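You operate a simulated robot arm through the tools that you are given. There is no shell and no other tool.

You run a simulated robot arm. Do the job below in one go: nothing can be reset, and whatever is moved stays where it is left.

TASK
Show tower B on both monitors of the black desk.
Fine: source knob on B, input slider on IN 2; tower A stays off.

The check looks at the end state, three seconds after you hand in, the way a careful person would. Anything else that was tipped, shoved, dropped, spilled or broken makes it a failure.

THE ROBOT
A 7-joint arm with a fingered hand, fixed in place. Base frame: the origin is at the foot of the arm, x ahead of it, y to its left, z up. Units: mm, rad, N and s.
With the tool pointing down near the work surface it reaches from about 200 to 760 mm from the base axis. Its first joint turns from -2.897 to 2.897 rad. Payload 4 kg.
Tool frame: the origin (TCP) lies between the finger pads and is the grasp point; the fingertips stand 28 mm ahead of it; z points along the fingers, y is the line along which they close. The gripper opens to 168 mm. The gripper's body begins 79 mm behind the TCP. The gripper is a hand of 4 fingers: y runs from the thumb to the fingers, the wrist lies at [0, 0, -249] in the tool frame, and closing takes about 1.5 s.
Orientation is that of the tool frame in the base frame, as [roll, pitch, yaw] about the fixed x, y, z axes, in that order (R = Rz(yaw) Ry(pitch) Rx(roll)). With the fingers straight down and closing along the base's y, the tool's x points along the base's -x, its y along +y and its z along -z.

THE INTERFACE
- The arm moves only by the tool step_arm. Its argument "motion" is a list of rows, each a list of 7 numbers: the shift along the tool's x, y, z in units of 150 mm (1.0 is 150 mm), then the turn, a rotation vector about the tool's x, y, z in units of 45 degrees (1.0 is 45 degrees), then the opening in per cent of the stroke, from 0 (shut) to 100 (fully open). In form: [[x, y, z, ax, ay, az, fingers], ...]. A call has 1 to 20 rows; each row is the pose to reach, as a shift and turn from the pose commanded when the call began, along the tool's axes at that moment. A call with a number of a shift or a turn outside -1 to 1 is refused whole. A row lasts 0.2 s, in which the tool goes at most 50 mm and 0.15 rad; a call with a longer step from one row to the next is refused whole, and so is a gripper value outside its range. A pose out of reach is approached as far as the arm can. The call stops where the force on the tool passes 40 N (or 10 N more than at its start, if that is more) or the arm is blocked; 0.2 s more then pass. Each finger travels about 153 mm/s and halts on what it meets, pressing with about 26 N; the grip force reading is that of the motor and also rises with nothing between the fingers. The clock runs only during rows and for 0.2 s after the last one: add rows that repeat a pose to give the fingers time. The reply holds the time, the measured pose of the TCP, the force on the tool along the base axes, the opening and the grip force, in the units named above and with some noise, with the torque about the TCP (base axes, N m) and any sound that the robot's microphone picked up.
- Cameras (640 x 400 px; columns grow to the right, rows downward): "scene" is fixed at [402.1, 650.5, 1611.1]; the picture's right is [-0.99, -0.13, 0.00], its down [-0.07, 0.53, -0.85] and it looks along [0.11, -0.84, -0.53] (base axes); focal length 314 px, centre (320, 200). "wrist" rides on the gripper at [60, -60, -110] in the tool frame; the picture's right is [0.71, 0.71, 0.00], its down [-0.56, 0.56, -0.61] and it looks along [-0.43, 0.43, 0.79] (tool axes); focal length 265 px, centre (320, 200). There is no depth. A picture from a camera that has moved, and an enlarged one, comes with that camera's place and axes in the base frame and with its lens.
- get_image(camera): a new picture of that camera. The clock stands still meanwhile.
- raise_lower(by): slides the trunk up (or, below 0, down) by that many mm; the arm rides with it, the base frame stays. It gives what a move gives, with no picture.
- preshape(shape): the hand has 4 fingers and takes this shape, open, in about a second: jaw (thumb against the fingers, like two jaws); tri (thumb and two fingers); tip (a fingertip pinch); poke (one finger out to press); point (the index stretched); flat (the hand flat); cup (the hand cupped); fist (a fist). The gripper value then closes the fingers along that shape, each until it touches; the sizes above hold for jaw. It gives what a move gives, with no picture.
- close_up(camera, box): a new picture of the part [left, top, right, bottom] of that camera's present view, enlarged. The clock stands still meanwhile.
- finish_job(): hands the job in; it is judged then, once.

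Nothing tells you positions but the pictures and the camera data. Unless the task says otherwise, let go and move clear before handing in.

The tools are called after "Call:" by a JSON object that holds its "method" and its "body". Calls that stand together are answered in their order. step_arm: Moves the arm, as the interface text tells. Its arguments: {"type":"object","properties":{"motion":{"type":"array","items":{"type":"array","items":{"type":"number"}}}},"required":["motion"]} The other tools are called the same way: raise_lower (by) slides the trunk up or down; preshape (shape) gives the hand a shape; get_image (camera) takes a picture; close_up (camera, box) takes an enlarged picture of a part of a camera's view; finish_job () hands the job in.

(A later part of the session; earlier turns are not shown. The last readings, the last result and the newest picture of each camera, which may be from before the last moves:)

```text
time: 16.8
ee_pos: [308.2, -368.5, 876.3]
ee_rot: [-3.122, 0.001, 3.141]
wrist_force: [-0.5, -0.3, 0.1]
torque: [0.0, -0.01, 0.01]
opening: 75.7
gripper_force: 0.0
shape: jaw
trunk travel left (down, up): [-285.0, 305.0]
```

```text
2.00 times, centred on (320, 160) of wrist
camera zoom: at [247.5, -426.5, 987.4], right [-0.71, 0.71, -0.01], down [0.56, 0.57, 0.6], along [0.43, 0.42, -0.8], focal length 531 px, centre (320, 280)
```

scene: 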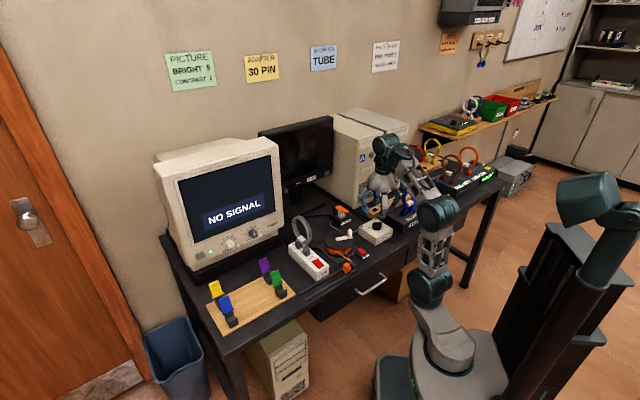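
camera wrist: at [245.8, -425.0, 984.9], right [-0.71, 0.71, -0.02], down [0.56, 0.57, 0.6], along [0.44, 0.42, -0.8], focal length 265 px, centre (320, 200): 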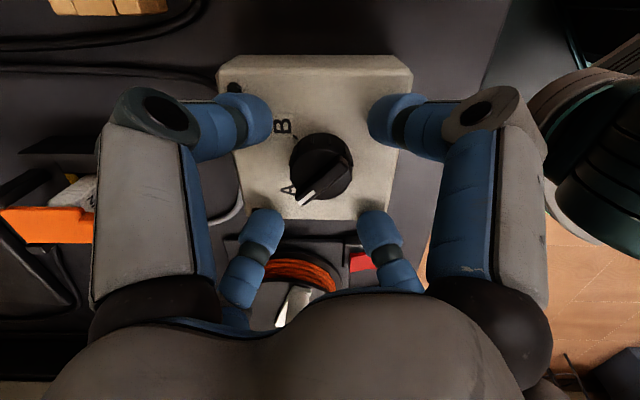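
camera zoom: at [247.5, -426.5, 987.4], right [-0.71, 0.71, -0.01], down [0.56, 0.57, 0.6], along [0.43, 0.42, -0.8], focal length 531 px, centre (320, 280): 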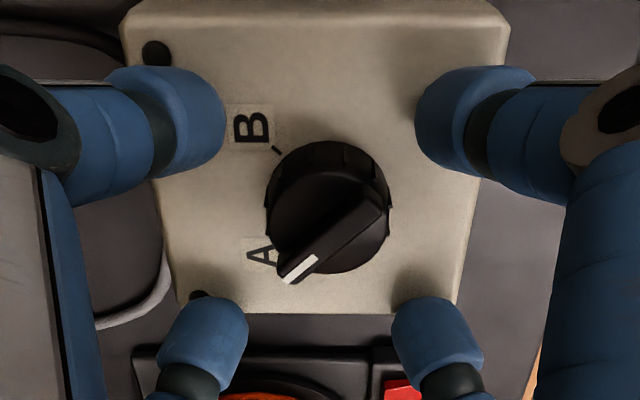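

The knob is about 8 mm toward −x and 4 mm toward −y of the tool axis. I'll correct and close on the dial.

Call:
{"method": "step_arm", "body": {"motion": [[0.055, -0.027, -0.01, -0.025, 0, 0, 45], [0.055, -0.027, 0, -0.025, 0, 0, 45], [0.055, -0.027, 0, -0.025, 0, 0, 40], [0.055, -0.027, 0, -0.025, 0, 0, 35], [0.055, -0.027, 0, -0.025, 0, 0, 30], [0.055, -0.027, 0, -0.025, 0, 0, 25], [0.055, -0.027, 0, -0.025, 0, 0, 20], [0.055, -0.027, 0, -0.025, 0, 0, 15], [0.055, -0.027, 0, -0.025, 0, 0, 15]]}}

Call:
{"method": "close_up", "body": {"camera": "wrist", "box": [220, 60, 420, 260]}}

Call:
{"method": "close_up", "body": {"camera": "scene", "box": [340, 180, 420, 250]}}

```text
time: 18.8
ee_pos: [298.5, -372.8, 878.1]
ee_rot: [3.141, 0.0, -3.141]
wrist_force: [-1.3, 1.2, -3.2]
torque: [0.01, -0.01, 0.01]
opening: 28.2
gripper_force: 25.7
shape: jaw
trunk travel left (down, up): [-285.0, 305.0]
```

```text
2.00 times, centred on (320, 160) of wrist
camera zoom: at [238.6, -432.8, 986.9], right [-0.71, 0.71, 0.0], down [0.56, 0.56, 0.62], along [0.43, 0.44, -0.79], focal length 531 px, centre (320, 280)
```

zoom: 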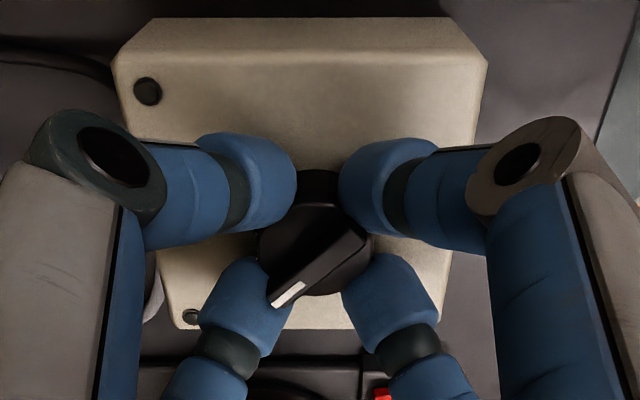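

```text
5.71 times, centred on (380, 215) of scene
camera zoom: at [402.1, 650.5, 1611.1], right [-0.99, -0.13, 0.0], down [-0.07, 0.53, -0.85], along [0.11, -0.84, -0.53], focal length 1797 px, centre (-23, 114)
```

zoom: 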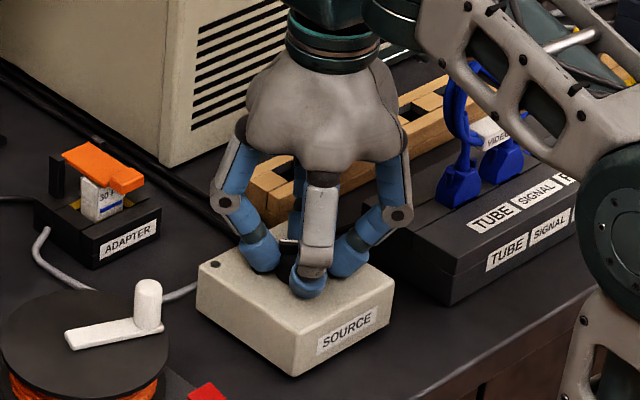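

The dial is firmly held. Now turning 90° clockwise in steps.

Call:
{"method": "step_arm", "body": {"motion": [[0, 0, 0, 0, 0, 0.167, 15], [0, 0, 0, 0, 0, 0.333, 15], [0, 0, 0, 0, 0, 0.5, 15], [0, 0, 0, 0, 0, 0.667, 15], [0, 0, 0, 0, 0, 0.833, 15], [0, 0, 0, 0, 0, 1.0, 15]]}}

Call:
{"method": "close_up", "body": {"camera": "wrist", "box": [220, 60, 420, 260]}}

```text
time: 20.2
ee_pos: [299.9, -370.7, 876.7]
ee_rot: [3.141, 0.0, 2.354]
wrist_force: [-1.4, 9.5, -0.7]
torque: [0.19, 0.01, 0.03]
opening: 28.2
gripper_force: 25.8
shape: jaw
trunk travel left (down, up): [-285.0, 305.0]
```

```text
2.00 times, centred on (320, 160) of wrist
camera zoom: at [214.2, -371.0, 986.9], right [0.0, 1.0, 0.0], down [0.79, 0.0, 0.61], along [0.61, 0.0, -0.79], focal length 531 px, centre (320, 280)
```

zoom: 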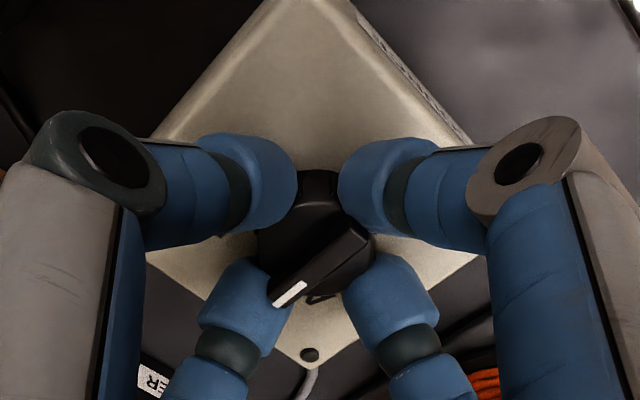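

The knob turns with the hand. Continuing another 45°.

Call:
{"method": "step_arm", "body": {"motion": [[0, 0, 0, 0, 0, 0.167, 15], [0, 0, 0, 0, 0, 0.333, 15], [0, 0, 0, 0, 0, 0.5, 15], [0, 0, 0, 0, 0, 0.667, 15], [0, 0, 0, 0, 0, 0.833, 15], [0, 0, 0, 0, 0, 1.0, 15], [0, 0, 0, 0, 0, 1.0, 15]]}}

Call:
{"method": "close_up", "body": {"camera": "wrist", "box": [220, 60, 420, 260]}}

```text
time: 21.8
ee_pos: [301.4, -370.3, 877.2]
ee_rot: [3.141, 0.003, 1.567]
wrist_force: [11.3, 20.7, 1.5]
torque: [0.43, -0.24, 0.03]
opening: 28.1
gripper_force: 26.4
shape: jaw
trunk travel left (down, up): [-285.0, 305.0]
```

```text
2.00 times, centred on (320, 160) of wrist
camera zoom: at [240.4, -310.0, 986.8], right [0.71, 0.71, 0.0], down [0.56, -0.56, 0.62], along [0.43, -0.44, -0.79], focal length 531 px, centre (320, 280)
```

zoom: 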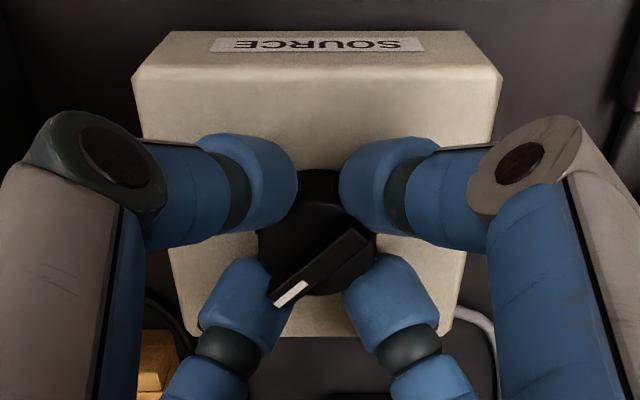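

Turned fully. Release and lift to check.

Call:
{"method": "step_arm", "body": {"motion": [[0, 0, 0, 0, 0, 0, 25], [0, 0, 0, 0, 0, 0, 35], [0, 0, 0, 0, 0, 0, 45], [0, 0, 0, 0, 0, 0, 45], [0, 0, -0.2, 0, 0, 0, 45], [0, 0, -0.45, 0, 0, 0, 45], [0, 0, -0.7, 0, 0, 0, 45], [0, 0, -0.7, 0, 0, 0, 45]]}}

Call:
{"method": "get_image", "body": {"camera": "wrist"}}

Call:
{"method": "close_up", "body": {"camera": "scene", "box": [340, 180, 420, 250]}}

Call:
{"method": "get_image", "body": {"camera": "scene"}}

```text
time: 23.6
ee_pos: [300.7, -370.5, 970.8]
ee_rot: [3.139, 0.003, 1.571]
wrist_force: [0.7, 0.2, -0.7]
torque: [-0.01, -0.05, 0.02]
opening: 75.2
gripper_force: 0.1
shape: jaw
out of reach, approached as far as the arm can: row 7, 8
trunk travel left (down, up): [-285.0, 305.0]
```

```text
taken
camera wrist: at [240.2, -310.6, 1079.4], right [0.71, 0.71, 0.0], down [0.56, -0.56, 0.62], along [0.44, -0.44, -0.79], focal length 265 px, centre (320, 200)
```

wrist: 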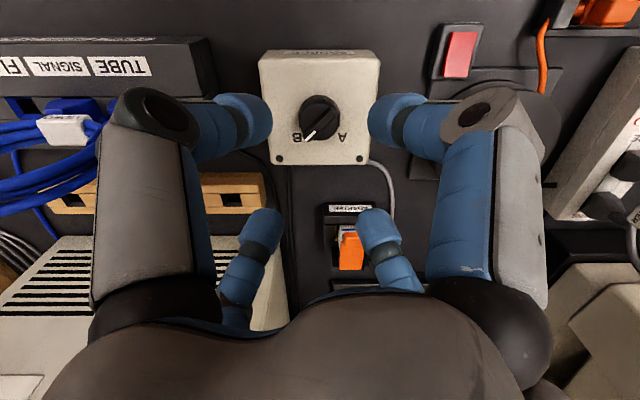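

```text
5.71 times, centred on (380, 215) of scene
camera zoom: at [402.1, 650.5, 1611.1], right [-0.99, -0.13, 0.0], down [-0.07, 0.53, -0.85], along [0.11, -0.84, -0.53], focal length 1797 px, centre (-23, 114)
```

zoom: 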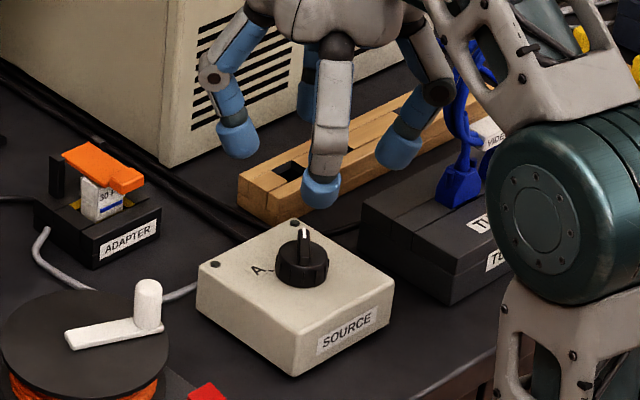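

```text
taken
```

scene: 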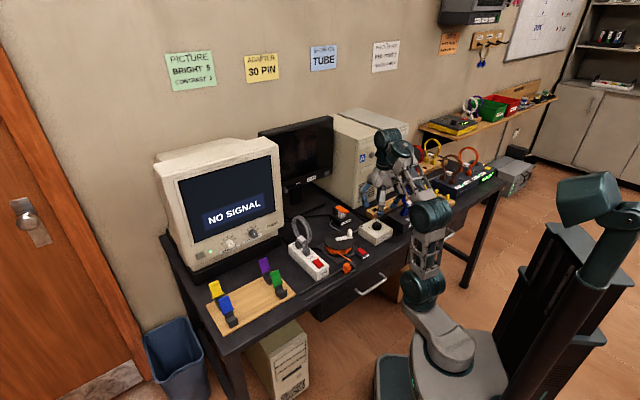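

Call:
{"method": "close_up", "body": {"camera": "wrist", "box": [250, 40, 390, 180]}}

Call:
{"method": "close_up", "body": {"camera": "wrist", "box": [0, 30, 240, 230]}}

Call:
{"method": "close_up", "body": {"camera": "wrist", "box": [420, 0, 640, 280]}}

```text
2.86 times, centred on (320, 110) of wrist
camera zoom: at [240.2, -310.6, 1079.4], right [0.71, 0.71, 0.0], down [0.56, -0.56, 0.62], along [0.44, -0.44, -0.79], focal length 758 px, centre (320, 457)
```

zoom: 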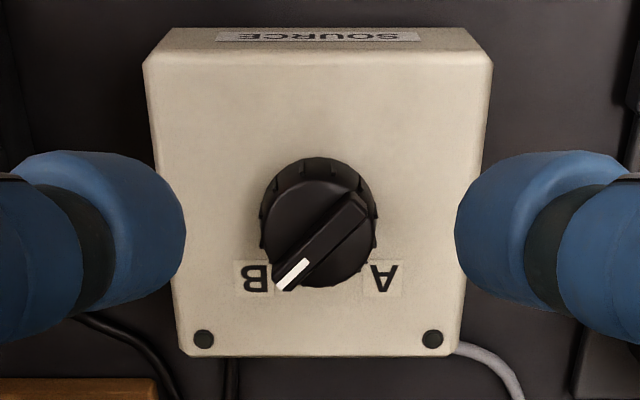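

```text
2.00 times, centred on (120, 130) of wrist
camera zoom: at [240.2, -310.6, 1079.4], right [0.71, 0.71, 0.0], down [0.56, -0.56, 0.62], along [0.44, -0.44, -0.79], focal length 531 px, centre (720, 340)
```

zoom: 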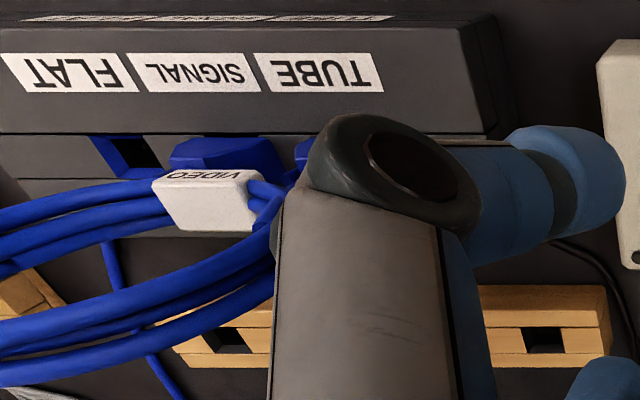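

```text
1.43 times, centred on (530, 140) of wrist
camera zoom: at [240.2, -310.6, 1079.4], right [0.71, 0.71, 0.0], down [0.56, -0.56, 0.62], along [0.44, -0.44, -0.79], focal length 379 px, centre (20, 286)
```

zoom: 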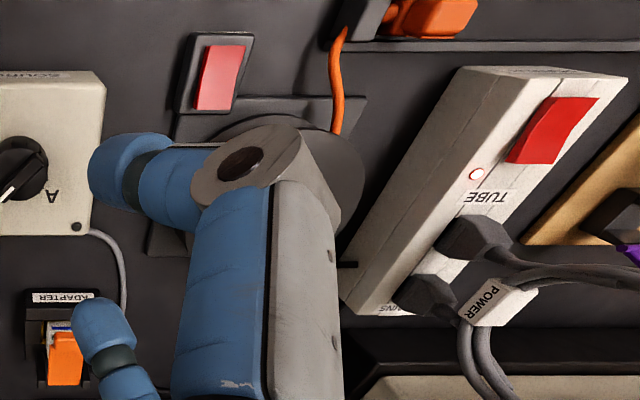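

The source knob now points to B. Next I raise the trunk a bit and shape the hand to "poke" to see where the pressing finger sits.

Call:
{"method": "raise_lower", "body": {"by": 90}}

Call:
{"method": "preshape", "body": {"shape": "poke"}}

Call:
{"method": "get_image", "body": {"camera": "wrist"}}

Call:
{"method": "close_up", "body": {"camera": "scene", "box": [340, 100, 460, 250]}}

```text
time: 24.8
ee_pos: [301.9, -370.6, 1059.4]
ee_rot: [3.14, 0.002, 1.57]
wrist_force: [-0.6, 0.4, -0.2]
torque: [0.0, 0.04, 0.03]
opening: 75.2
gripper_force: 0.1
shape: jaw
trunk travel left (down, up): [-375.0, 215.0]
```

```text
time: 25.7
ee_pos: [301.1, -370.8, 1059.8]
ee_rot: [3.141, 0.005, 1.57]
wrist_force: [0.9, -0.7, -0.7]
torque: [-0.04, 0.02, 0.04]
opening: 0.0
gripper_force: 0.1
shape: poke
trunk travel left (down, up): [-375.0, 215.0]
```

```text
taken
camera wrist: at [240.2, -310.7, 1169.2], right [0.71, 0.71, 0.0], down [0.56, -0.56, 0.62], along [0.44, -0.44, -0.79], focal length 265 px, centre (320, 200)
```

wrist: 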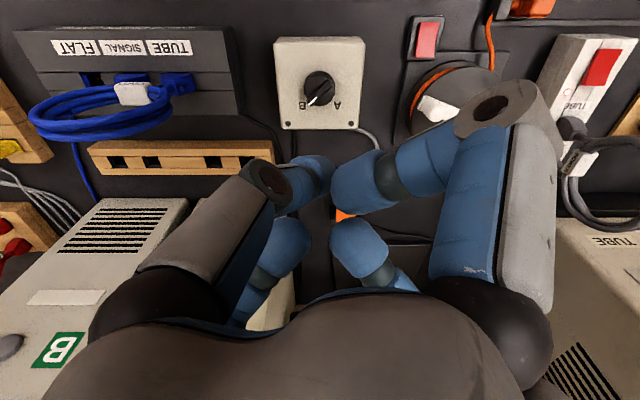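

```text
2.67 times, centred on (400, 175) of scene
camera zoom: at [402.1, 650.5, 1611.1], right [-0.99, -0.13, 0.0], down [-0.07, 0.53, -0.85], along [0.11, -0.84, -0.53], focal length 838 px, centre (107, 267)
```

zoom: 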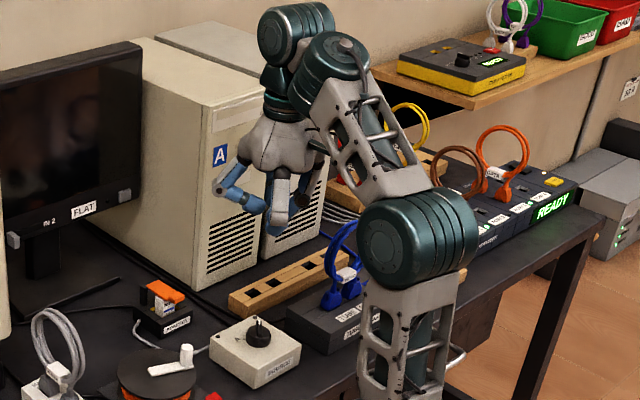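

Call:
{"method": "close_up", "body": {"camera": "scene", "box": [370, 130, 434, 190]}}

Call:
{"method": "close_up", "body": {"camera": "wrist", "box": [220, 70, 460, 300]}}

```text
6.67 times, centred on (402, 160) of scene
camera zoom: at [402.1, 650.5, 1611.1], right [-0.99, -0.13, 0.0], down [-0.07, 0.53, -0.85], along [0.11, -0.84, -0.53], focal length 2096 px, centre (-227, 467)
```

zoom: 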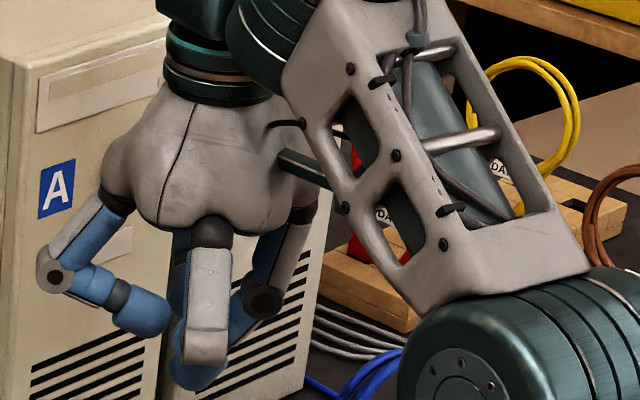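

```text
1.74 times, centred on (340, 185) of wrist
camera zoom: at [240.2, -310.7, 1169.2], right [0.71, 0.71, 0.0], down [0.56, -0.56, 0.62], along [0.44, -0.44, -0.79], focal length 462 px, centre (285, 226)
```

zoom: 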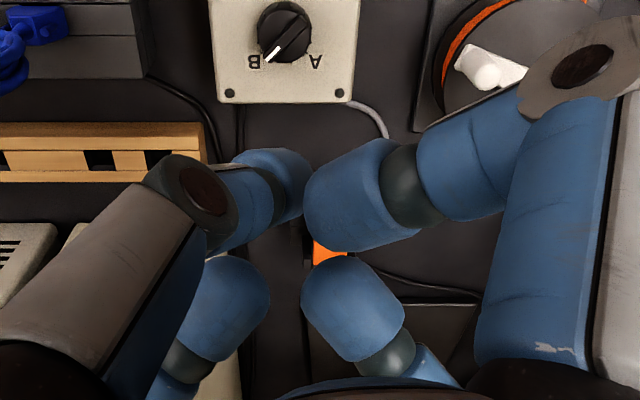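

Call:
{"method": "step_arm", "body": {"motion": [[0, 0, 0, 0, 0, 0, 100], [0, 0, 0, 0, 0, 0, 100], [0, 0, 0, 0, 0, 0, 100], [0, 0, 0, 0, 0, 0, 100], [0, 0, 0, 0, 0, 0, 100], [0, 0, 0, 0, 0, 0, 100]]}}

Call:
{"method": "get_image", "body": {"camera": "wrist"}}

Call:
{"method": "close_up", "body": {"camera": "scene", "box": [370, 130, 434, 190]}}

```text
time: 27.1
ee_pos: [299.9, -371.3, 1059.4]
ee_rot: [3.139, 0.002, 1.572]
wrist_force: [-0.2, 0.3, 0.1]
torque: [0.02, -0.01, 0.03]
opening: 0.2
gripper_force: 0.1
shape: poke
trunk travel left (down, up): [-375.0, 215.0]
```

```text
taken
camera wrist: at [240.2, -310.7, 1169.2], right [0.71, 0.71, 0.0], down [0.56, -0.56, 0.62], along [0.44, -0.44, -0.79], focal length 265 px, centre (320, 200)
```

wrist: 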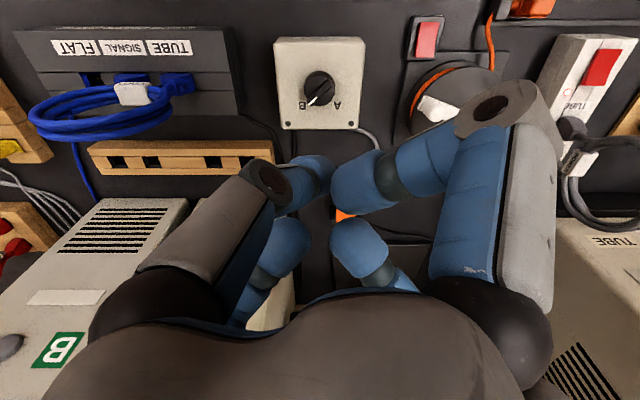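

```text
6.67 times, centred on (402, 160) of scene
camera zoom: at [402.1, 650.5, 1611.1], right [-0.99, -0.13, 0.0], down [-0.07, 0.53, -0.85], along [0.11, -0.84, -0.53], focal length 2096 px, centre (-227, 467)
```

zoom: 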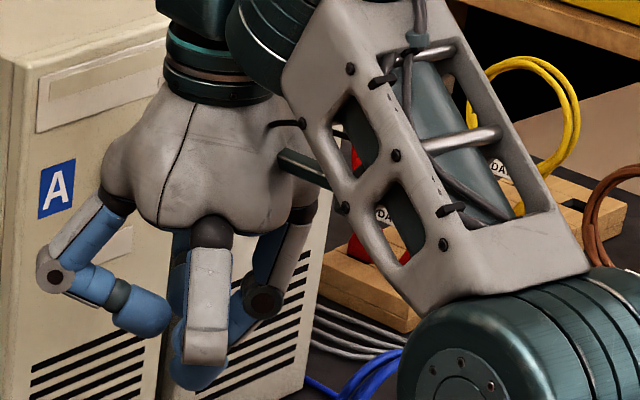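

In "poke", the near finger's tip reaches out along the tool axis with the other tips about 40 mm behind. I'll move toward tower B's front while turning the hand, so that the camera ends up above when pointing forward.

Call:
{"method": "step_arm", "body": {"motion": [[-0.083, -0.117, 0, 0, 0, 0.167, 100], [-0.167, -0.233, 0, 0, 0, 0.333, 100], [-0.25, -0.35, 0, 0, 0, 0.5, 100], [-0.333, -0.467, 0, 0, 0, 0.667, 100], [-0.417, -0.583, 0, 0, 0, 0.833, 100], [-0.5, -0.7, 0, 0, 0, 1.0, 100]]}}

Call:
{"method": "step_arm", "body": {"motion": [[-0.136, -0.026, 0, 0, 0, 0.167, 100], [-0.272, -0.052, 0, 0, 0, 0.333, 100], [-0.408, -0.078, 0, 0, 0, 0.5, 100], [-0.543, -0.104, 0, 0, 0, 0.667, 100], [-0.679, -0.13, 0, 0, 0, 0.833, 100], [-0.815, -0.156, 0, 0, 0, 1.0, 100]]}}

Call:
{"method": "get_image", "body": {"camera": "scene"}}

```text
time: 28.5
ee_pos: [193.6, -438.0, 1056.9]
ee_rot: [3.138, 0.0, 0.784]
wrist_force: [-0.7, 0.3, 0.7]
torque: [-0.02, 0.05, 0.0]
opening: 0.1
gripper_force: 0.0
shape: poke
out of reach, approached as far as the arm can: row 5, 6
trunk travel left (down, up): [-375.0, 215.0]
```

```text
time: 29.9
ee_pos: [90.4, -478.1, 1053.8]
ee_rot: [3.137, -0.002, -0.004]
wrist_force: [-0.5, 0.3, 0.5]
torque: [-0.03, -0.04, 0.0]
opening: 0.0
gripper_force: 0.1
shape: poke
out of reach, approached as far as the arm can: row 2, 3, 4, 5, 6
trunk travel left (down, up): [-375.0, 215.0]
```

```text
taken
```

scene: 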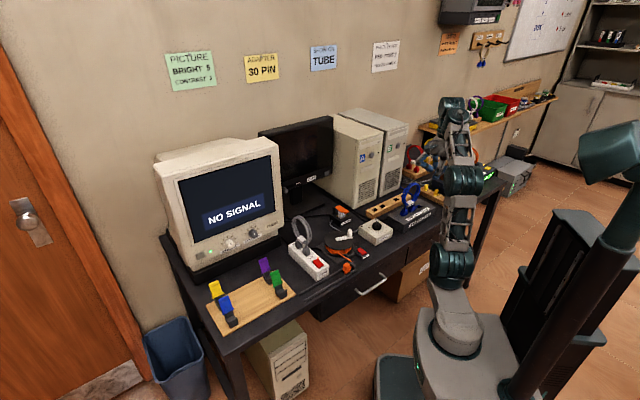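

The hand is near the reach limit for tool-down at this height. I'll now swing it to point forward (camera above) with a combined 120° rotation in three 40° parts.

Call:
{"method": "step_arm", "body": {"motion": [[0, 0, 0, 0, 0.145, 0.103, 100], [0, 0, 0, 0, 0.29, 0.205, 100], [0, 0, 0, 0, 0.436, 0.308, 100], [0, 0, 0, 0, 0.581, 0.411, 100], [0, 0, 0, 0, 0.726, 0.513, 100]]}}

Call:
{"method": "get_image", "body": {"camera": "scene"}}

```text
time: 31.1
ee_pos: [123.7, -452.3, 1033.2]
ee_rot: [-3.047, -0.487, -0.408]
wrist_force: [-0.6, -0.3, -0.4]
torque: [0.0, 0.03, 0.03]
opening: 0.0
gripper_force: 0.2
shape: poke
out of reach, approached as far as the arm can: row 3, 4, 5
trunk travel left (down, up): [-375.0, 215.0]
```

```text
taken
```

scene: 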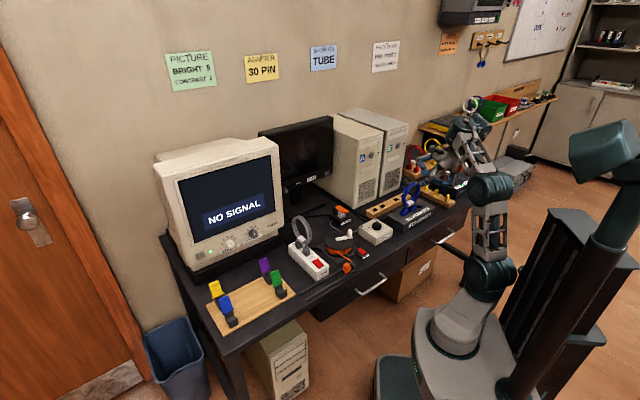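

Call:
{"method": "step_arm", "body": {"motion": [[0, 0, 0, 0, 0.145, 0.103, 100], [0, 0, 0, 0, 0.29, 0.205, 100], [0, 0, 0, 0, 0.436, 0.308, 100], [0, 0, 0, 0, 0.581, 0.411, 100], [0, 0, 0, 0, 0.726, 0.513, 100], [0, 0, 0, 0, 0.726, 0.513, 100]]}}

Call:
{"method": "get_image", "body": {"camera": "scene"}}

Call:
{"method": "get_image", "body": {"camera": "wrist"}}

```text
time: 31.6
ee_pos: [148.5, -486.4, 1036.3]
ee_rot: [-3.034, -0.561, -0.488]
wrist_force: [0.5, -0.1, 0.5]
torque: [-0.03, 0.03, -0.04]
opening: 0.0
gripper_force: 0.1
shape: poke
out of reach, approached as far as the arm can: row 1, 2
trunk travel left (down, up): [-375.0, 215.0]
stopped in row 2: the arm was blocked; the commanded pose is now the measured one
```

```text
taken
```

scene: 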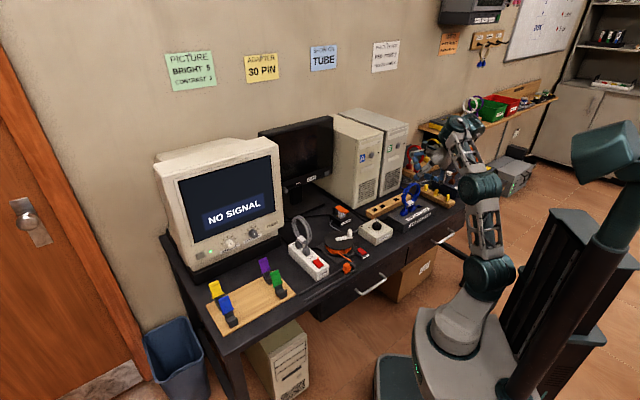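

```text
taken
camera wrist: at [161.7, -439.7, 1167.1], right [0.23, -0.92, 0.31], down [-0.97, -0.19, 0.17], along [-0.1, -0.34, -0.93], focal length 265 px, centre (320, 200)
```

wrist: 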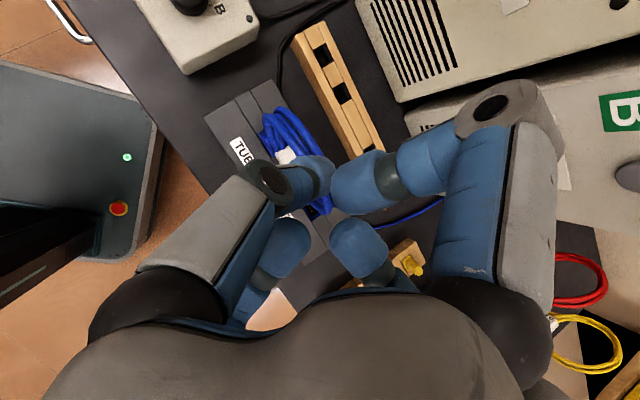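

That direction hits a wrist joint limit. I'll undo it to tool-down and turn the other way instead (camera to upper right when pointing forward).

Call:
{"method": "step_arm", "body": {"motion": [[-0.083, -0.048, 0.01, -0.025, -0.143, 0, 100], [-0.166, -0.096, 0.019, -0.049, -0.286, 0, 100], [-0.249, -0.143, 0.029, -0.074, -0.43, 0, 100], [-0.332, -0.191, 0.038, -0.098, -0.573, 0, 100], [-0.415, -0.239, 0.048, -0.123, -0.716, 0, 100], [-0.415, -0.239, 0.048, -0.123, -0.716, 0, 100]]}}

```text
time: 33.0
ee_pos: [109.3, -430.2, 1000.6]
ee_rot: [-3.138, -0.004, -0.465]
wrist_force: [0.8, -0.8, -0.2]
torque: [-0.04, -0.03, -0.01]
opening: 0.0
gripper_force: 0.1
shape: poke
trunk travel left (down, up): [-375.0, 215.0]
```

Call:
{"method": "raise_lower", "body": {"by": 70}}

Call:
{"method": "step_arm", "body": {"motion": [[0, 0, 0, 0, 0, -0.167, 100], [0, 0, 0, 0, 0, -0.333, 100], [0, 0, 0, 0, 0, -0.5, 100], [0, 0, 0, 0, 0, -0.667, 100], [0, 0, 0, 0, 0, -0.833, 100], [0, 0, 0, 0, 0, -1.0, 100]]}}

Call:
{"method": "step_arm", "body": {"motion": [[0, 0, 0, 0, 0, -0.167, 100], [0, 0, 0, 0, 0, -0.333, 100], [0, 0, 0, 0, 0, -0.5, 100], [0, 0, 0, 0, 0, -0.667, 100], [0, 0, 0, 0, 0, -0.833, 100], [0, 0, 0, 0, 0, -1.0, 100]]}}

Call:
{"method": "step_arm", "body": {"motion": [[0, 0, 0, 0, 0, -0.167, 100], [0, 0, 0, 0, 0, -0.333, 100], [0, 0, 0, 0, 0, -0.5, 100], [0, 0, 0, 0, 0, -0.667, 100], [0, 0, 0, 0, 0, -0.833, 100], [0, 0, 0, 0, 0, -1.0, 100]]}}

Call:
{"method": "step_arm", "body": {"motion": [[0, 0, 0, 0, 0, -0.167, 100], [0, 0, 0, 0, 0, -0.333, 100], [0, 0, 0, 0, 0, -0.5, 100], [0, 0, 0, 0, 0, -0.667, 100], [0, 0, 0, 0, 0, -0.833, 100], [0, 0, 0, 0, 0, -1.0, 100]]}}

Call:
{"method": "get_image", "body": {"camera": "scene"}}

```text
time: 34.0
ee_pos: [109.3, -431.2, 1072.4]
ee_rot: [-3.136, -0.004, -0.467]
wrist_force: [-0.3, 0.5, -0.4]
torque: [0.01, 0.03, 0.01]
opening: 0.0
gripper_force: 0.1
shape: poke
trunk travel left (down, up): [-445.0, 145.0]
```

```text
time: 35.4
ee_pos: [109.2, -429.2, 1071.1]
ee_rot: [-3.141, -0.005, 0.322]
wrist_force: [0.7, -0.8, 0.0]
torque: [0.02, -0.01, 0.02]
opening: 0.0
gripper_force: 0.0
shape: poke
trunk travel left (down, up): [-445.0, 145.0]
```

```text
time: 36.8
ee_pos: [109.0, -431.3, 1071.5]
ee_rot: [3.137, -0.005, 1.107]
wrist_force: [0.1, -0.5, 0.3]
torque: [0.0, 0.02, 0.01]
opening: 0.0
gripper_force: 0.1
shape: poke
trunk travel left (down, up): [-445.0, 145.0]
```

```text
time: 38.2
ee_pos: [109.0, -430.1, 1070.4]
ee_rot: [3.137, -0.001, 1.892]
wrist_force: [-0.2, 0.0, 0.2]
torque: [0.0, 0.0, -0.04]
opening: 0.0
gripper_force: 0.1
shape: poke
trunk travel left (down, up): [-445.0, 145.0]
```

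```text
time: 39.6
ee_pos: [109.7, -431.0, 1071.9]
ee_rot: [3.138, 0.004, 2.678]
wrist_force: [-0.5, 0.3, 0.4]
torque: [-0.02, 0.01, -0.03]
opening: 0.1
gripper_force: 0.1
shape: poke
trunk travel left (down, up): [-445.0, 145.0]
```

```text
taken
```

scene: 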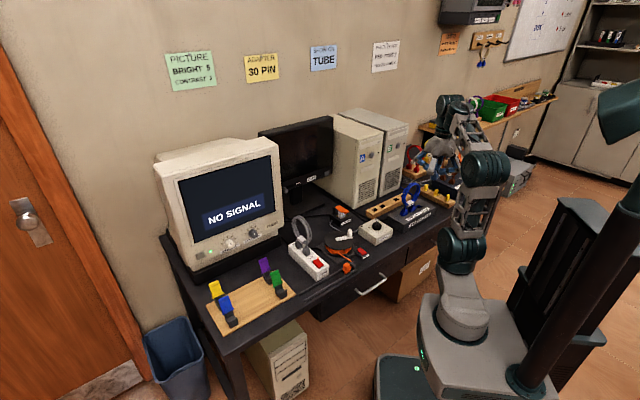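

Call:
{"method": "step_arm", "body": {"motion": [[0, 0, 0, 0, 0, -0.167, 100], [0, 0, 0, 0, 0, -0.333, 100], [0, 0, 0, 0, 0, -0.5, 100], [0, 0, 0, 0, 0, -0.667, 100], [0, 0, 0, 0, 0, -0.833, 100], [0, 0, 0, 0, 0, -1.0, 100]]}}

Call:
{"method": "step_arm", "body": {"motion": [[0, 0, 0, 0, 0, -0.15, 100], [0, 0, 0, 0, 0, -0.3, 100], [0, 0, 0, 0, 0, -0.45, 100], [0, 0, 0, 0, 0, -0.59, 100]]}}

Call:
{"method": "step_arm", "body": {"motion": [[0, 0, 0, 0.167, 0, 0, 100], [0, 0, 0, 0.333, 0, 0, 100], [0, 0, 0, 0.5, 0, 0, 100]]}}

Call:
{"method": "get_image", "body": {"camera": "scene"}}

```text
time: 41.0
ee_pos: [109.8, -432.5, 1073.4]
ee_rot: [-3.137, 0.006, -2.832]
wrist_force: [0.5, 0.2, -0.5]
torque: [-0.03, 0.06, -0.01]
opening: 0.0
gripper_force: 0.1
shape: poke
trunk travel left (down, up): [-445.0, 145.0]
```

```text
time: 41.5
ee_pos: [201.6, -410.4, 1074.5]
ee_rot: [3.134, -0.004, -2.577]
wrist_force: [1.6, -0.1, -0.7]
torque: [-0.02, 0.03, 0.01]
opening: 0.3
gripper_force: 0.0
shape: poke
out of reach, approached as far as the arm can: row 1, 2
trunk travel left (down, up): [-445.0, 145.0]
stopped in row 2: the arm was blocked; the commanded pose is now the measured one
```

```text
time: 42.2
ee_pos: [316.7, -357.5, 1073.3]
ee_rot: [-2.833, -0.001, -2.288]
wrist_force: [0.6, -0.3, -0.3]
torque: [-0.04, 0.0, -0.01]
opening: 0.1
gripper_force: 0.1
shape: poke
trunk travel left (down, up): [-445.0, 145.0]
stopped in row 3: the arm was blocked; the commanded pose is now the measured one
```

```text
taken
```

scene: 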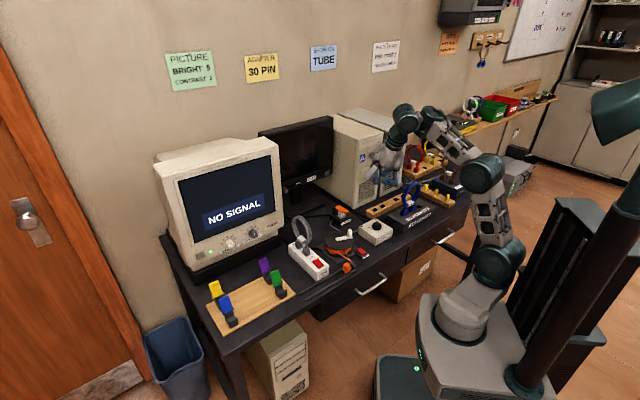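

The wrist-roll limits make "camera right" the usable option, and pointing forward needs the hand farther out. I'll swing the hand forward in the free gap in front of the flat monitor, halfway first.

Call:
{"method": "step_arm", "body": {"motion": [[-0.066, -0.162, 0.032, 0.13, -0.047, 0.076, 100], [-0.131, -0.324, 0.064, 0.259, -0.093, 0.153, 100], [-0.197, -0.487, 0.096, 0.389, -0.14, 0.229, 100], [-0.262, -0.649, 0.127, 0.518, -0.187, 0.305, 100], [-0.328, -0.811, 0.159, 0.648, -0.233, 0.382, 100], [-0.393, -0.973, 0.191, 0.777, -0.28, 0.458, 100]]}}

Call:
{"method": "get_image", "body": {"camera": "scene"}}

Call:
{"method": "get_image", "body": {"camera": "wrist"}}

```text
time: 43.6
ee_pos: [459.7, -427.5, 1186.8]
ee_rot: [-2.295, 0.376, -2.471]
wrist_force: [0.9, -0.5, -0.6]
torque: [0.01, -0.03, -0.02]
opening: 0.0
gripper_force: 0.2
shape: poke
out of reach, approached as far as the arm can: row 4, 5, 6
trunk travel left (down, up): [-445.0, 145.0]
```

```text
taken
```

scene: 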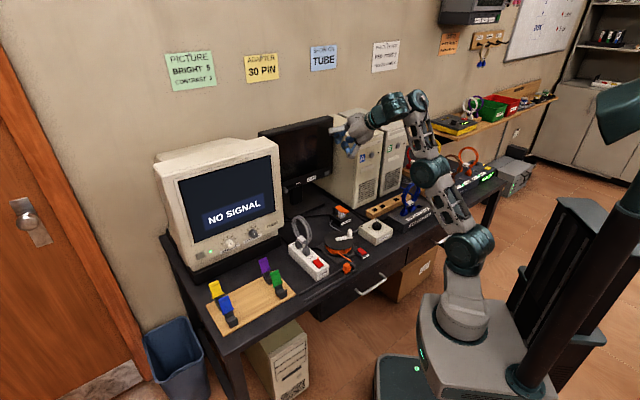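

```text
taken
camera wrist: at [355.0, -455.9, 1274.3], right [-0.65, 0.08, -0.75], down [-0.11, 0.97, 0.19], along [0.75, 0.21, -0.63], focal length 265 px, centre (320, 200)
```

wrist: 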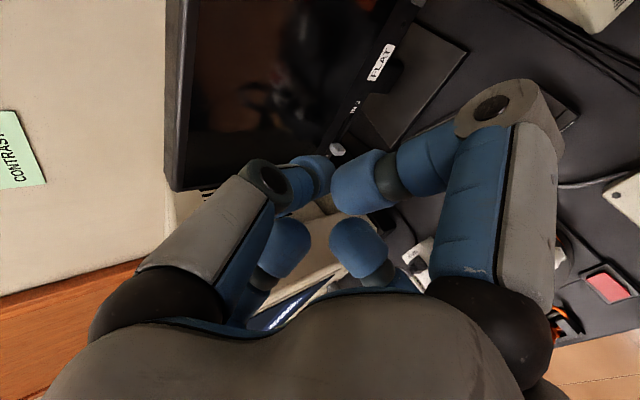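

The trunk is too high for pointing level. I lower it 150 mm in this free gap and check.

Call:
{"method": "raise_lower", "body": {"by": -150}}

Call:
{"method": "step_arm", "body": {"motion": [[0, 0, 0, 0, 0, 0, 100]]}}

Call:
{"method": "get_image", "body": {"camera": "scene"}}

```text
time: 45.4
ee_pos: [456.6, -425.8, 1039.3]
ee_rot: [-2.293, 0.375, -2.468]
wrist_force: [0.5, -0.2, -0.4]
torque: [0.01, 0.0, 0.0]
opening: 0.1
gripper_force: 0.1
shape: poke
trunk travel left (down, up): [-295.0, 295.0]
```

```text
time: 45.8
ee_pos: [456.8, -425.7, 1037.2]
ee_rot: [-2.294, 0.375, -2.469]
wrist_force: [0.9, -0.1, -1.2]
torque: [-0.01, -0.01, 0.02]
opening: 0.0
gripper_force: 0.0
shape: poke
trunk travel left (down, up): [-295.0, 295.0]
```

```text
taken
```

scene: 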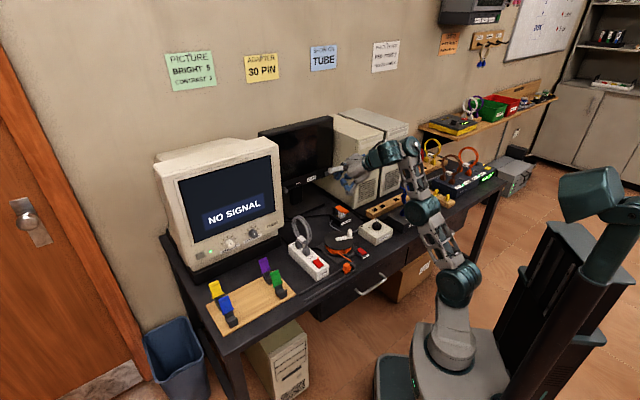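

Now completing the rotation to point level toward the back of the desk.

Call:
{"method": "step_arm", "body": {"motion": [[0.011, -0.038, -0.006, 0.138, -0.05, 0.076, 100], [0.022, -0.075, -0.011, 0.276, -0.101, 0.151, 100], [0.034, -0.113, -0.017, 0.414, -0.152, 0.227, 100], [0.045, -0.15, -0.023, 0.552, -0.202, 0.302, 100], [0.056, -0.188, -0.028, 0.69, -0.253, 0.378, 100], [0.067, -0.225, -0.034, 0.828, -0.303, 0.453, 100], [0.067, -0.225, -0.034, 0.828, -0.303, 0.453, 100]]}}

Call:
{"method": "get_image", "body": {"camera": "scene"}}

Call:
{"method": "get_image", "body": {"camera": "wrist"}}

```text
time: 46.9
ee_pos: [672.3, -465.5, 1107.0]
ee_rot: [-1.751, 0.606, -1.964]
wrist_force: [-32.7, 43.3, 2.4]
torque: [0.71, 0.5, 0.49]
opening: 0.2
gripper_force: 0.0
shape: poke
out of reach, approached as far as the arm can: row 1, 2, 3, 5
trunk travel left (down, up): [-295.0, 295.0]
stopped in row 5: the force on the tool passed its limit at 244 N (the readings are from after the stop); the commanded pose is now the measured one
```

```text
taken
```

scene: 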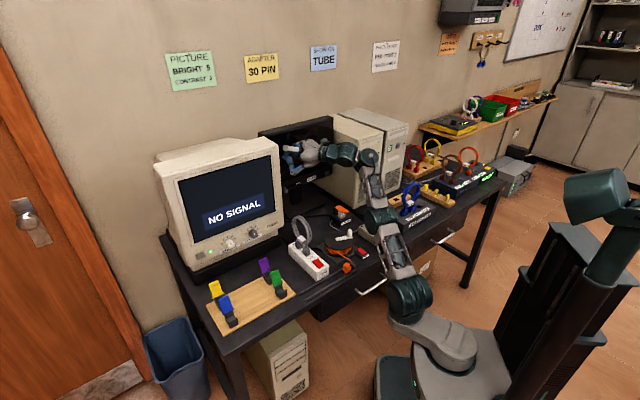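

```text
taken
camera wrist: at [545.2, -516.2, 1137.6], right [-0.19, -0.12, -0.97], down [-0.38, 0.92, -0.04], along [0.91, 0.36, -0.22], focal length 265 px, centre (320, 200)
```

wrist: 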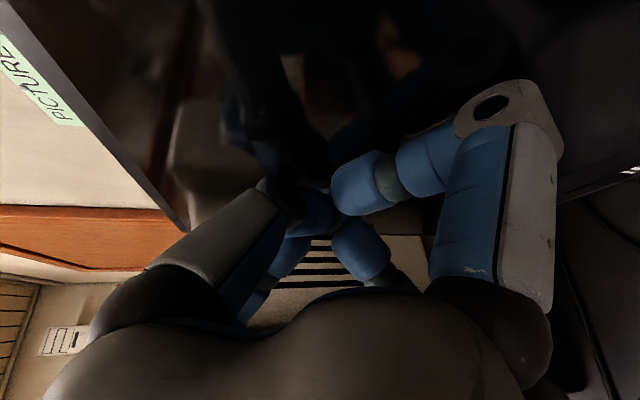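

The arm lunged past its reach and the hand hit the flat monitor. I back straight off immediately and check for damage.

Call:
{"method": "step_arm", "body": {"motion": [[-0.031, 0.038, -0.087, 0, 0, 0, 100], [-0.063, 0.076, -0.174, 0, 0, 0, 100], [-0.094, 0.114, -0.261, 0, 0, 0, 100], [-0.126, 0.152, -0.348, 0, 0, 0, 100]]}}

Call:
{"method": "get_image", "body": {"camera": "scene"}}

Call:
{"method": "get_image", "body": {"camera": "wrist"}}

Call:
{"method": "close_up", "body": {"camera": "scene", "box": [250, 100, 410, 200]}}

```text
time: 47.9
ee_pos: [632.0, -435.1, 1097.0]
ee_rot: [-1.769, 0.62, -1.994]
wrist_force: [-0.3, -0.7, 0.7]
torque: [-0.01, -0.02, -0.03]
opening: 0.0
gripper_force: 0.2
shape: poke
trunk travel left (down, up): [-295.0, 295.0]
```

```text
taken
```

scene: 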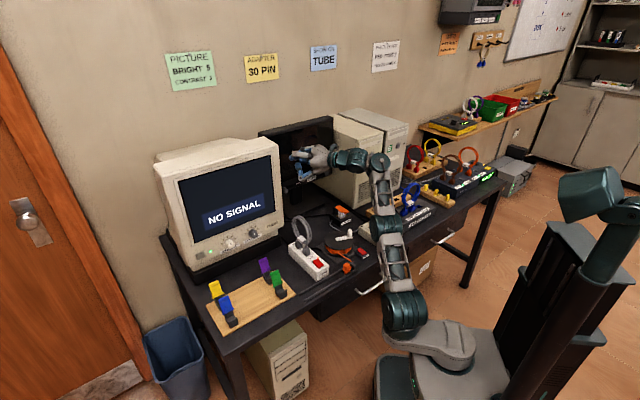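

```text
taken
camera wrist: at [504.5, -485.0, 1128.5], right [-0.2, -0.1, -0.97], down [-0.36, 0.93, -0.02], along [0.91, 0.35, -0.22], focal length 265 px, centre (320, 200)
```

wrist: 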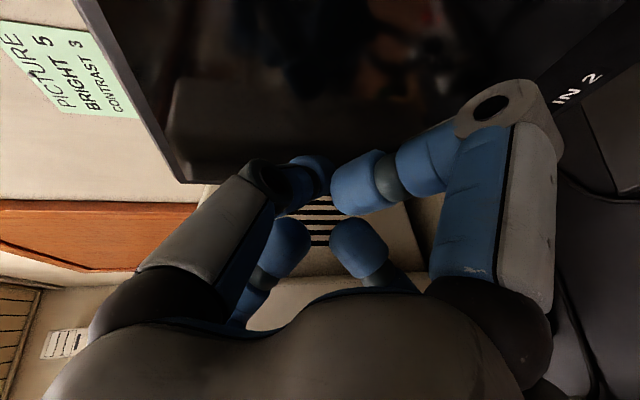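

```text
4.00 times, centred on (330, 150) of scene
camera zoom: at [402.1, 650.5, 1611.1], right [-0.99, -0.13, 0.0], down [-0.07, 0.53, -0.85], along [0.11, -0.84, -0.53], focal length 1258 px, centre (280, 400)
```

zoom: 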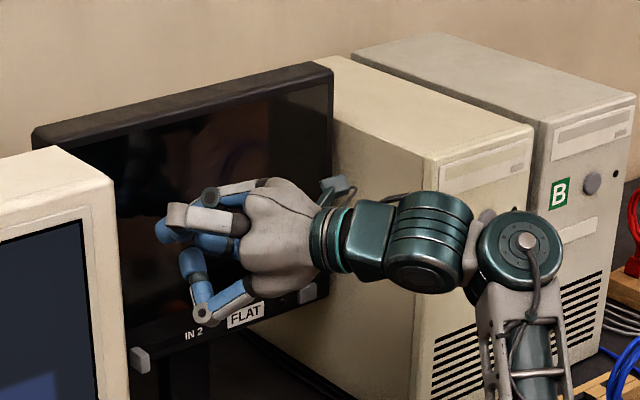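

The monitor appears unmoved. I raise the trunk (hand moves straight up), and plan a safer approach: the hand tilted 45° down-forward, well within reach, moving in small checked steps.

Call:
{"method": "raise_lower", "body": {"by": 150}}

Call:
{"method": "step_arm", "body": {"motion": [[0.002, 0.063, -0.177, 0.014, 0.1, 0.142, 100], [0.004, 0.126, -0.355, 0.029, 0.199, 0.284, 100], [0.005, 0.188, -0.532, 0.043, 0.299, 0.427, 100], [0.007, 0.251, -0.71, 0.058, 0.398, 0.569, 100], [0.009, 0.314, -0.887, 0.072, 0.498, 0.711, 100]]}}

Call:
{"method": "get_image", "body": {"camera": "scene"}}

```text
time: 49.6
ee_pos: [632.6, -436.0, 1246.8]
ee_rot: [-1.768, 0.616, -1.992]
wrist_force: [0.0, 0.6, -0.6]
torque: [0.04, -0.01, -0.02]
opening: 0.0
gripper_force: 0.0
shape: poke
trunk travel left (down, up): [-445.0, 145.0]
```

```text
time: 50.8
ee_pos: [507.7, -368.8, 1231.7]
ee_rot: [-2.356, 0.953, -2.865]
wrist_force: [0.5, -0.1, -0.4]
torque: [0.05, 0.0, -0.01]
opening: 0.0
gripper_force: 0.0
shape: poke
trunk travel left (down, up): [-445.0, 145.0]
```

```text
taken
```

scene: 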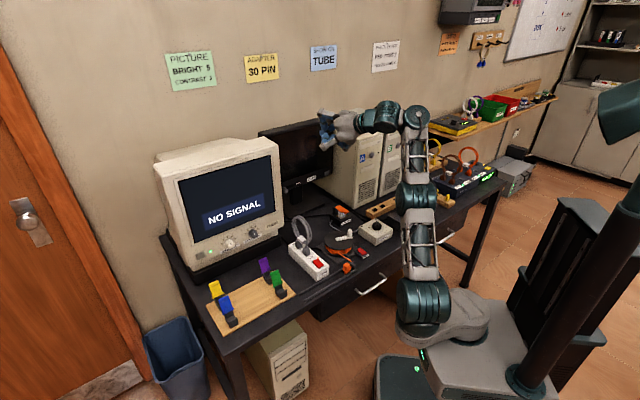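

Call:
{"method": "step_arm", "body": {"motion": [[0.118, -0.011, -0.056, 0.014, 0.1, 0.142, 100], [0.236, -0.022, -0.111, 0.029, 0.199, 0.284, 100], [0.353, -0.032, -0.167, 0.043, 0.299, 0.427, 100], [0.471, -0.043, -0.222, 0.058, 0.398, 0.569, 100], [0.589, -0.054, -0.278, 0.072, 0.498, 0.711, 100]]}}

Call:
{"method": "get_image", "body": {"camera": "scene"}}

Call:
{"method": "get_image", "body": {"camera": "wrist"}}

```text
time: 52.0
ee_pos: [422.8, -368.6, 1177.0]
ee_rot: [3.141, 0.784, 2.356]
wrist_force: [0.0, -0.3, 0.5]
torque: [-0.01, 0.0, 0.03]
opening: 0.2
gripper_force: 0.1
shape: poke
trunk travel left (down, up): [-445.0, 145.0]
```

```text
taken
```

scene: 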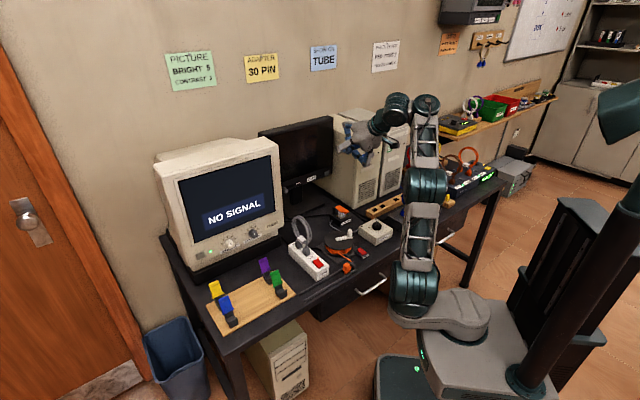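

```text
taken
camera wrist: at [295.7, -326.9, 1213.0], right [0.15, 0.85, -0.5], down [0.37, 0.42, 0.83], along [0.92, -0.3, -0.25], focal length 265 px, centre (320, 200)
```

wrist: 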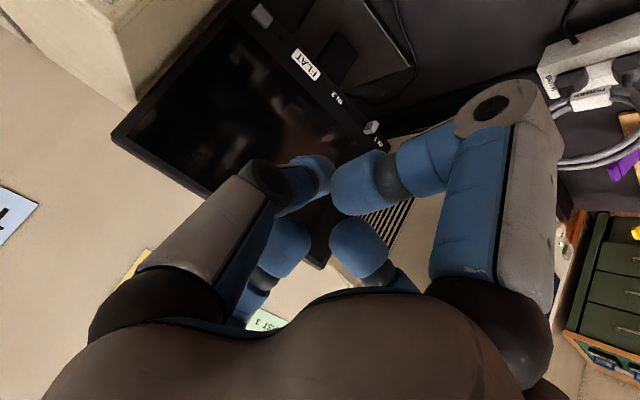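

Precise orientation now, and the camera sees the flat monitor's controls. Zooming.

Call:
{"method": "close_up", "body": {"camera": "wrist", "box": [240, 0, 420, 160]}}

Call:
{"method": "close_up", "body": {"camera": "wrist", "box": [330, 85, 410, 155]}}

Call:
{"method": "close_up", "body": {"camera": "wrist", "box": [230, 140, 430, 265]}}

```text
2.50 times, centred on (330, 80) of wrist
camera zoom: at [295.7, -326.9, 1213.0], right [0.15, 0.85, -0.5], down [0.37, 0.42, 0.83], along [0.92, -0.3, -0.25], focal length 664 px, centre (295, 500)
```

zoom: 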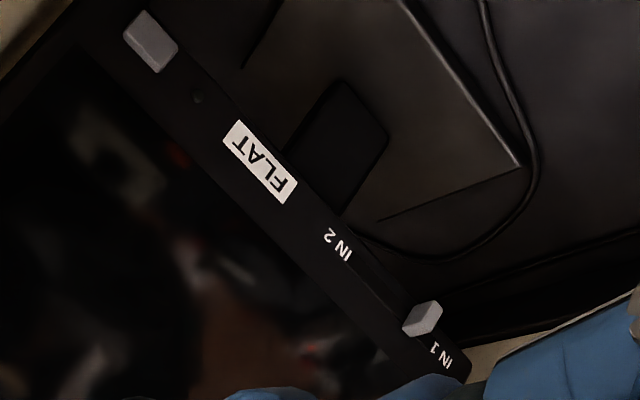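

```text
5.71 times, centred on (370, 120) of wrist
camera zoom: at [295.7, -326.9, 1213.0], right [0.15, 0.85, -0.5], down [0.37, 0.42, 0.83], along [0.92, -0.3, -0.25], focal length 1517 px, centre (34, 657)
```

zoom: 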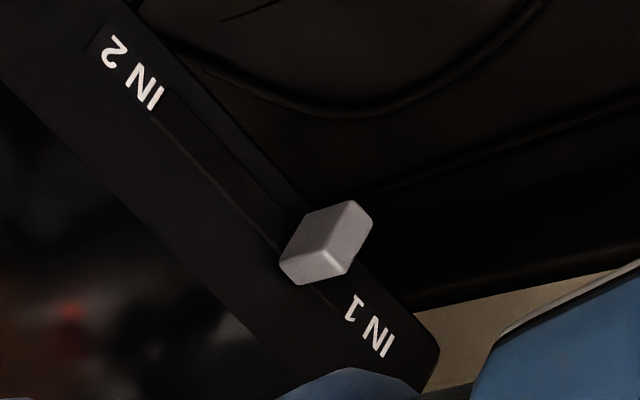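

```text
3.20 times, centred on (330, 202) of wrist
camera zoom: at [295.7, -326.9, 1213.0], right [0.15, 0.85, -0.5], down [0.37, 0.42, 0.83], along [0.92, -0.3, -0.25], focal length 849 px, centre (288, 192)
```

zoom: 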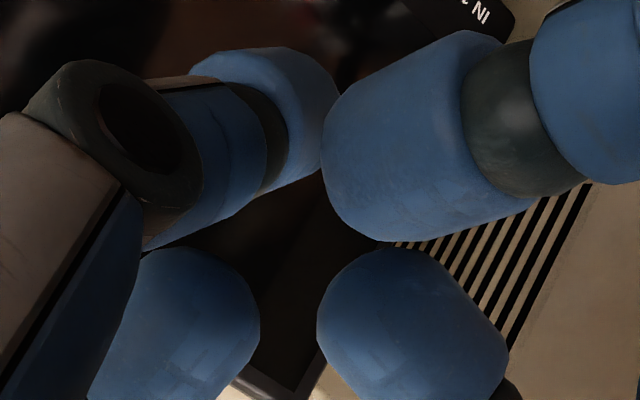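

Call:
{"method": "close_up", "body": {"camera": "scene", "box": [320, 110, 400, 180]}}

```text
5.71 times, centred on (360, 145) of scene
camera zoom: at [402.1, 650.5, 1611.1], right [-0.99, -0.13, 0.0], down [-0.07, 0.53, -0.85], along [0.11, -0.84, -0.53], focal length 1797 px, centre (91, 514)
```

zoom: 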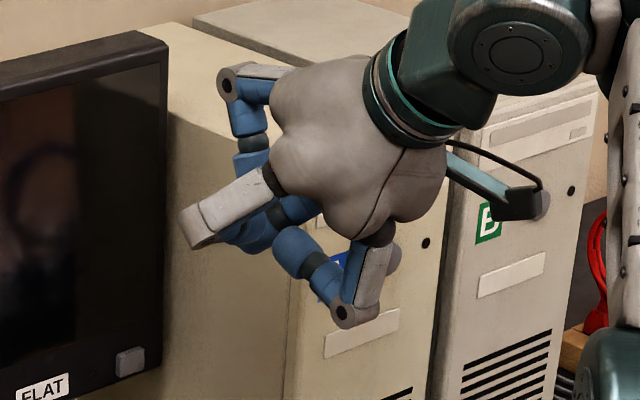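

I'll try the "point" shape, which may give a clearer, longer pressing finger.

Call:
{"method": "preshape", "body": {"shape": "point"}}

Call:
{"method": "get_image", "body": {"camera": "wrist"}}

Call:
{"method": "close_up", "body": {"camera": "scene", "box": [300, 110, 400, 180]}}

```text
time: 52.9
ee_pos: [423.1, -369.5, 1178.4]
ee_rot: [-3.14, 0.788, 2.361]
wrist_force: [-0.8, -0.4, -1.0]
torque: [-0.02, -0.01, 0.03]
opening: 0.0
gripper_force: 0.1
shape: point
trunk travel left (down, up): [-445.0, 145.0]
```

```text
taken
camera wrist: at [296.2, -326.9, 1213.3], right [0.14, 0.85, -0.5], down [0.37, 0.43, 0.83], along [0.92, -0.3, -0.25], focal length 265 px, centre (320, 200)
```

wrist: 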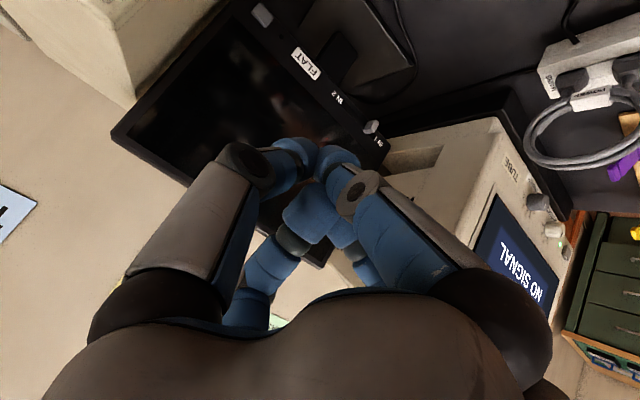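

```text
5.71 times, centred on (350, 145) of scene
camera zoom: at [402.1, 650.5, 1611.1], right [-0.99, -0.13, 0.0], down [-0.07, 0.53, -0.85], along [0.11, -0.84, -0.53], focal length 1797 px, centre (149, 514)
```

zoom: 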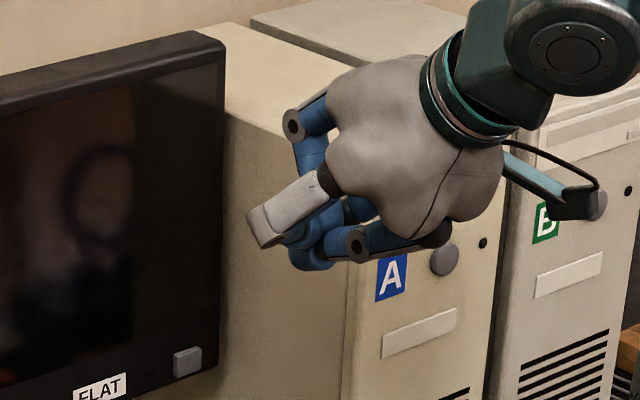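

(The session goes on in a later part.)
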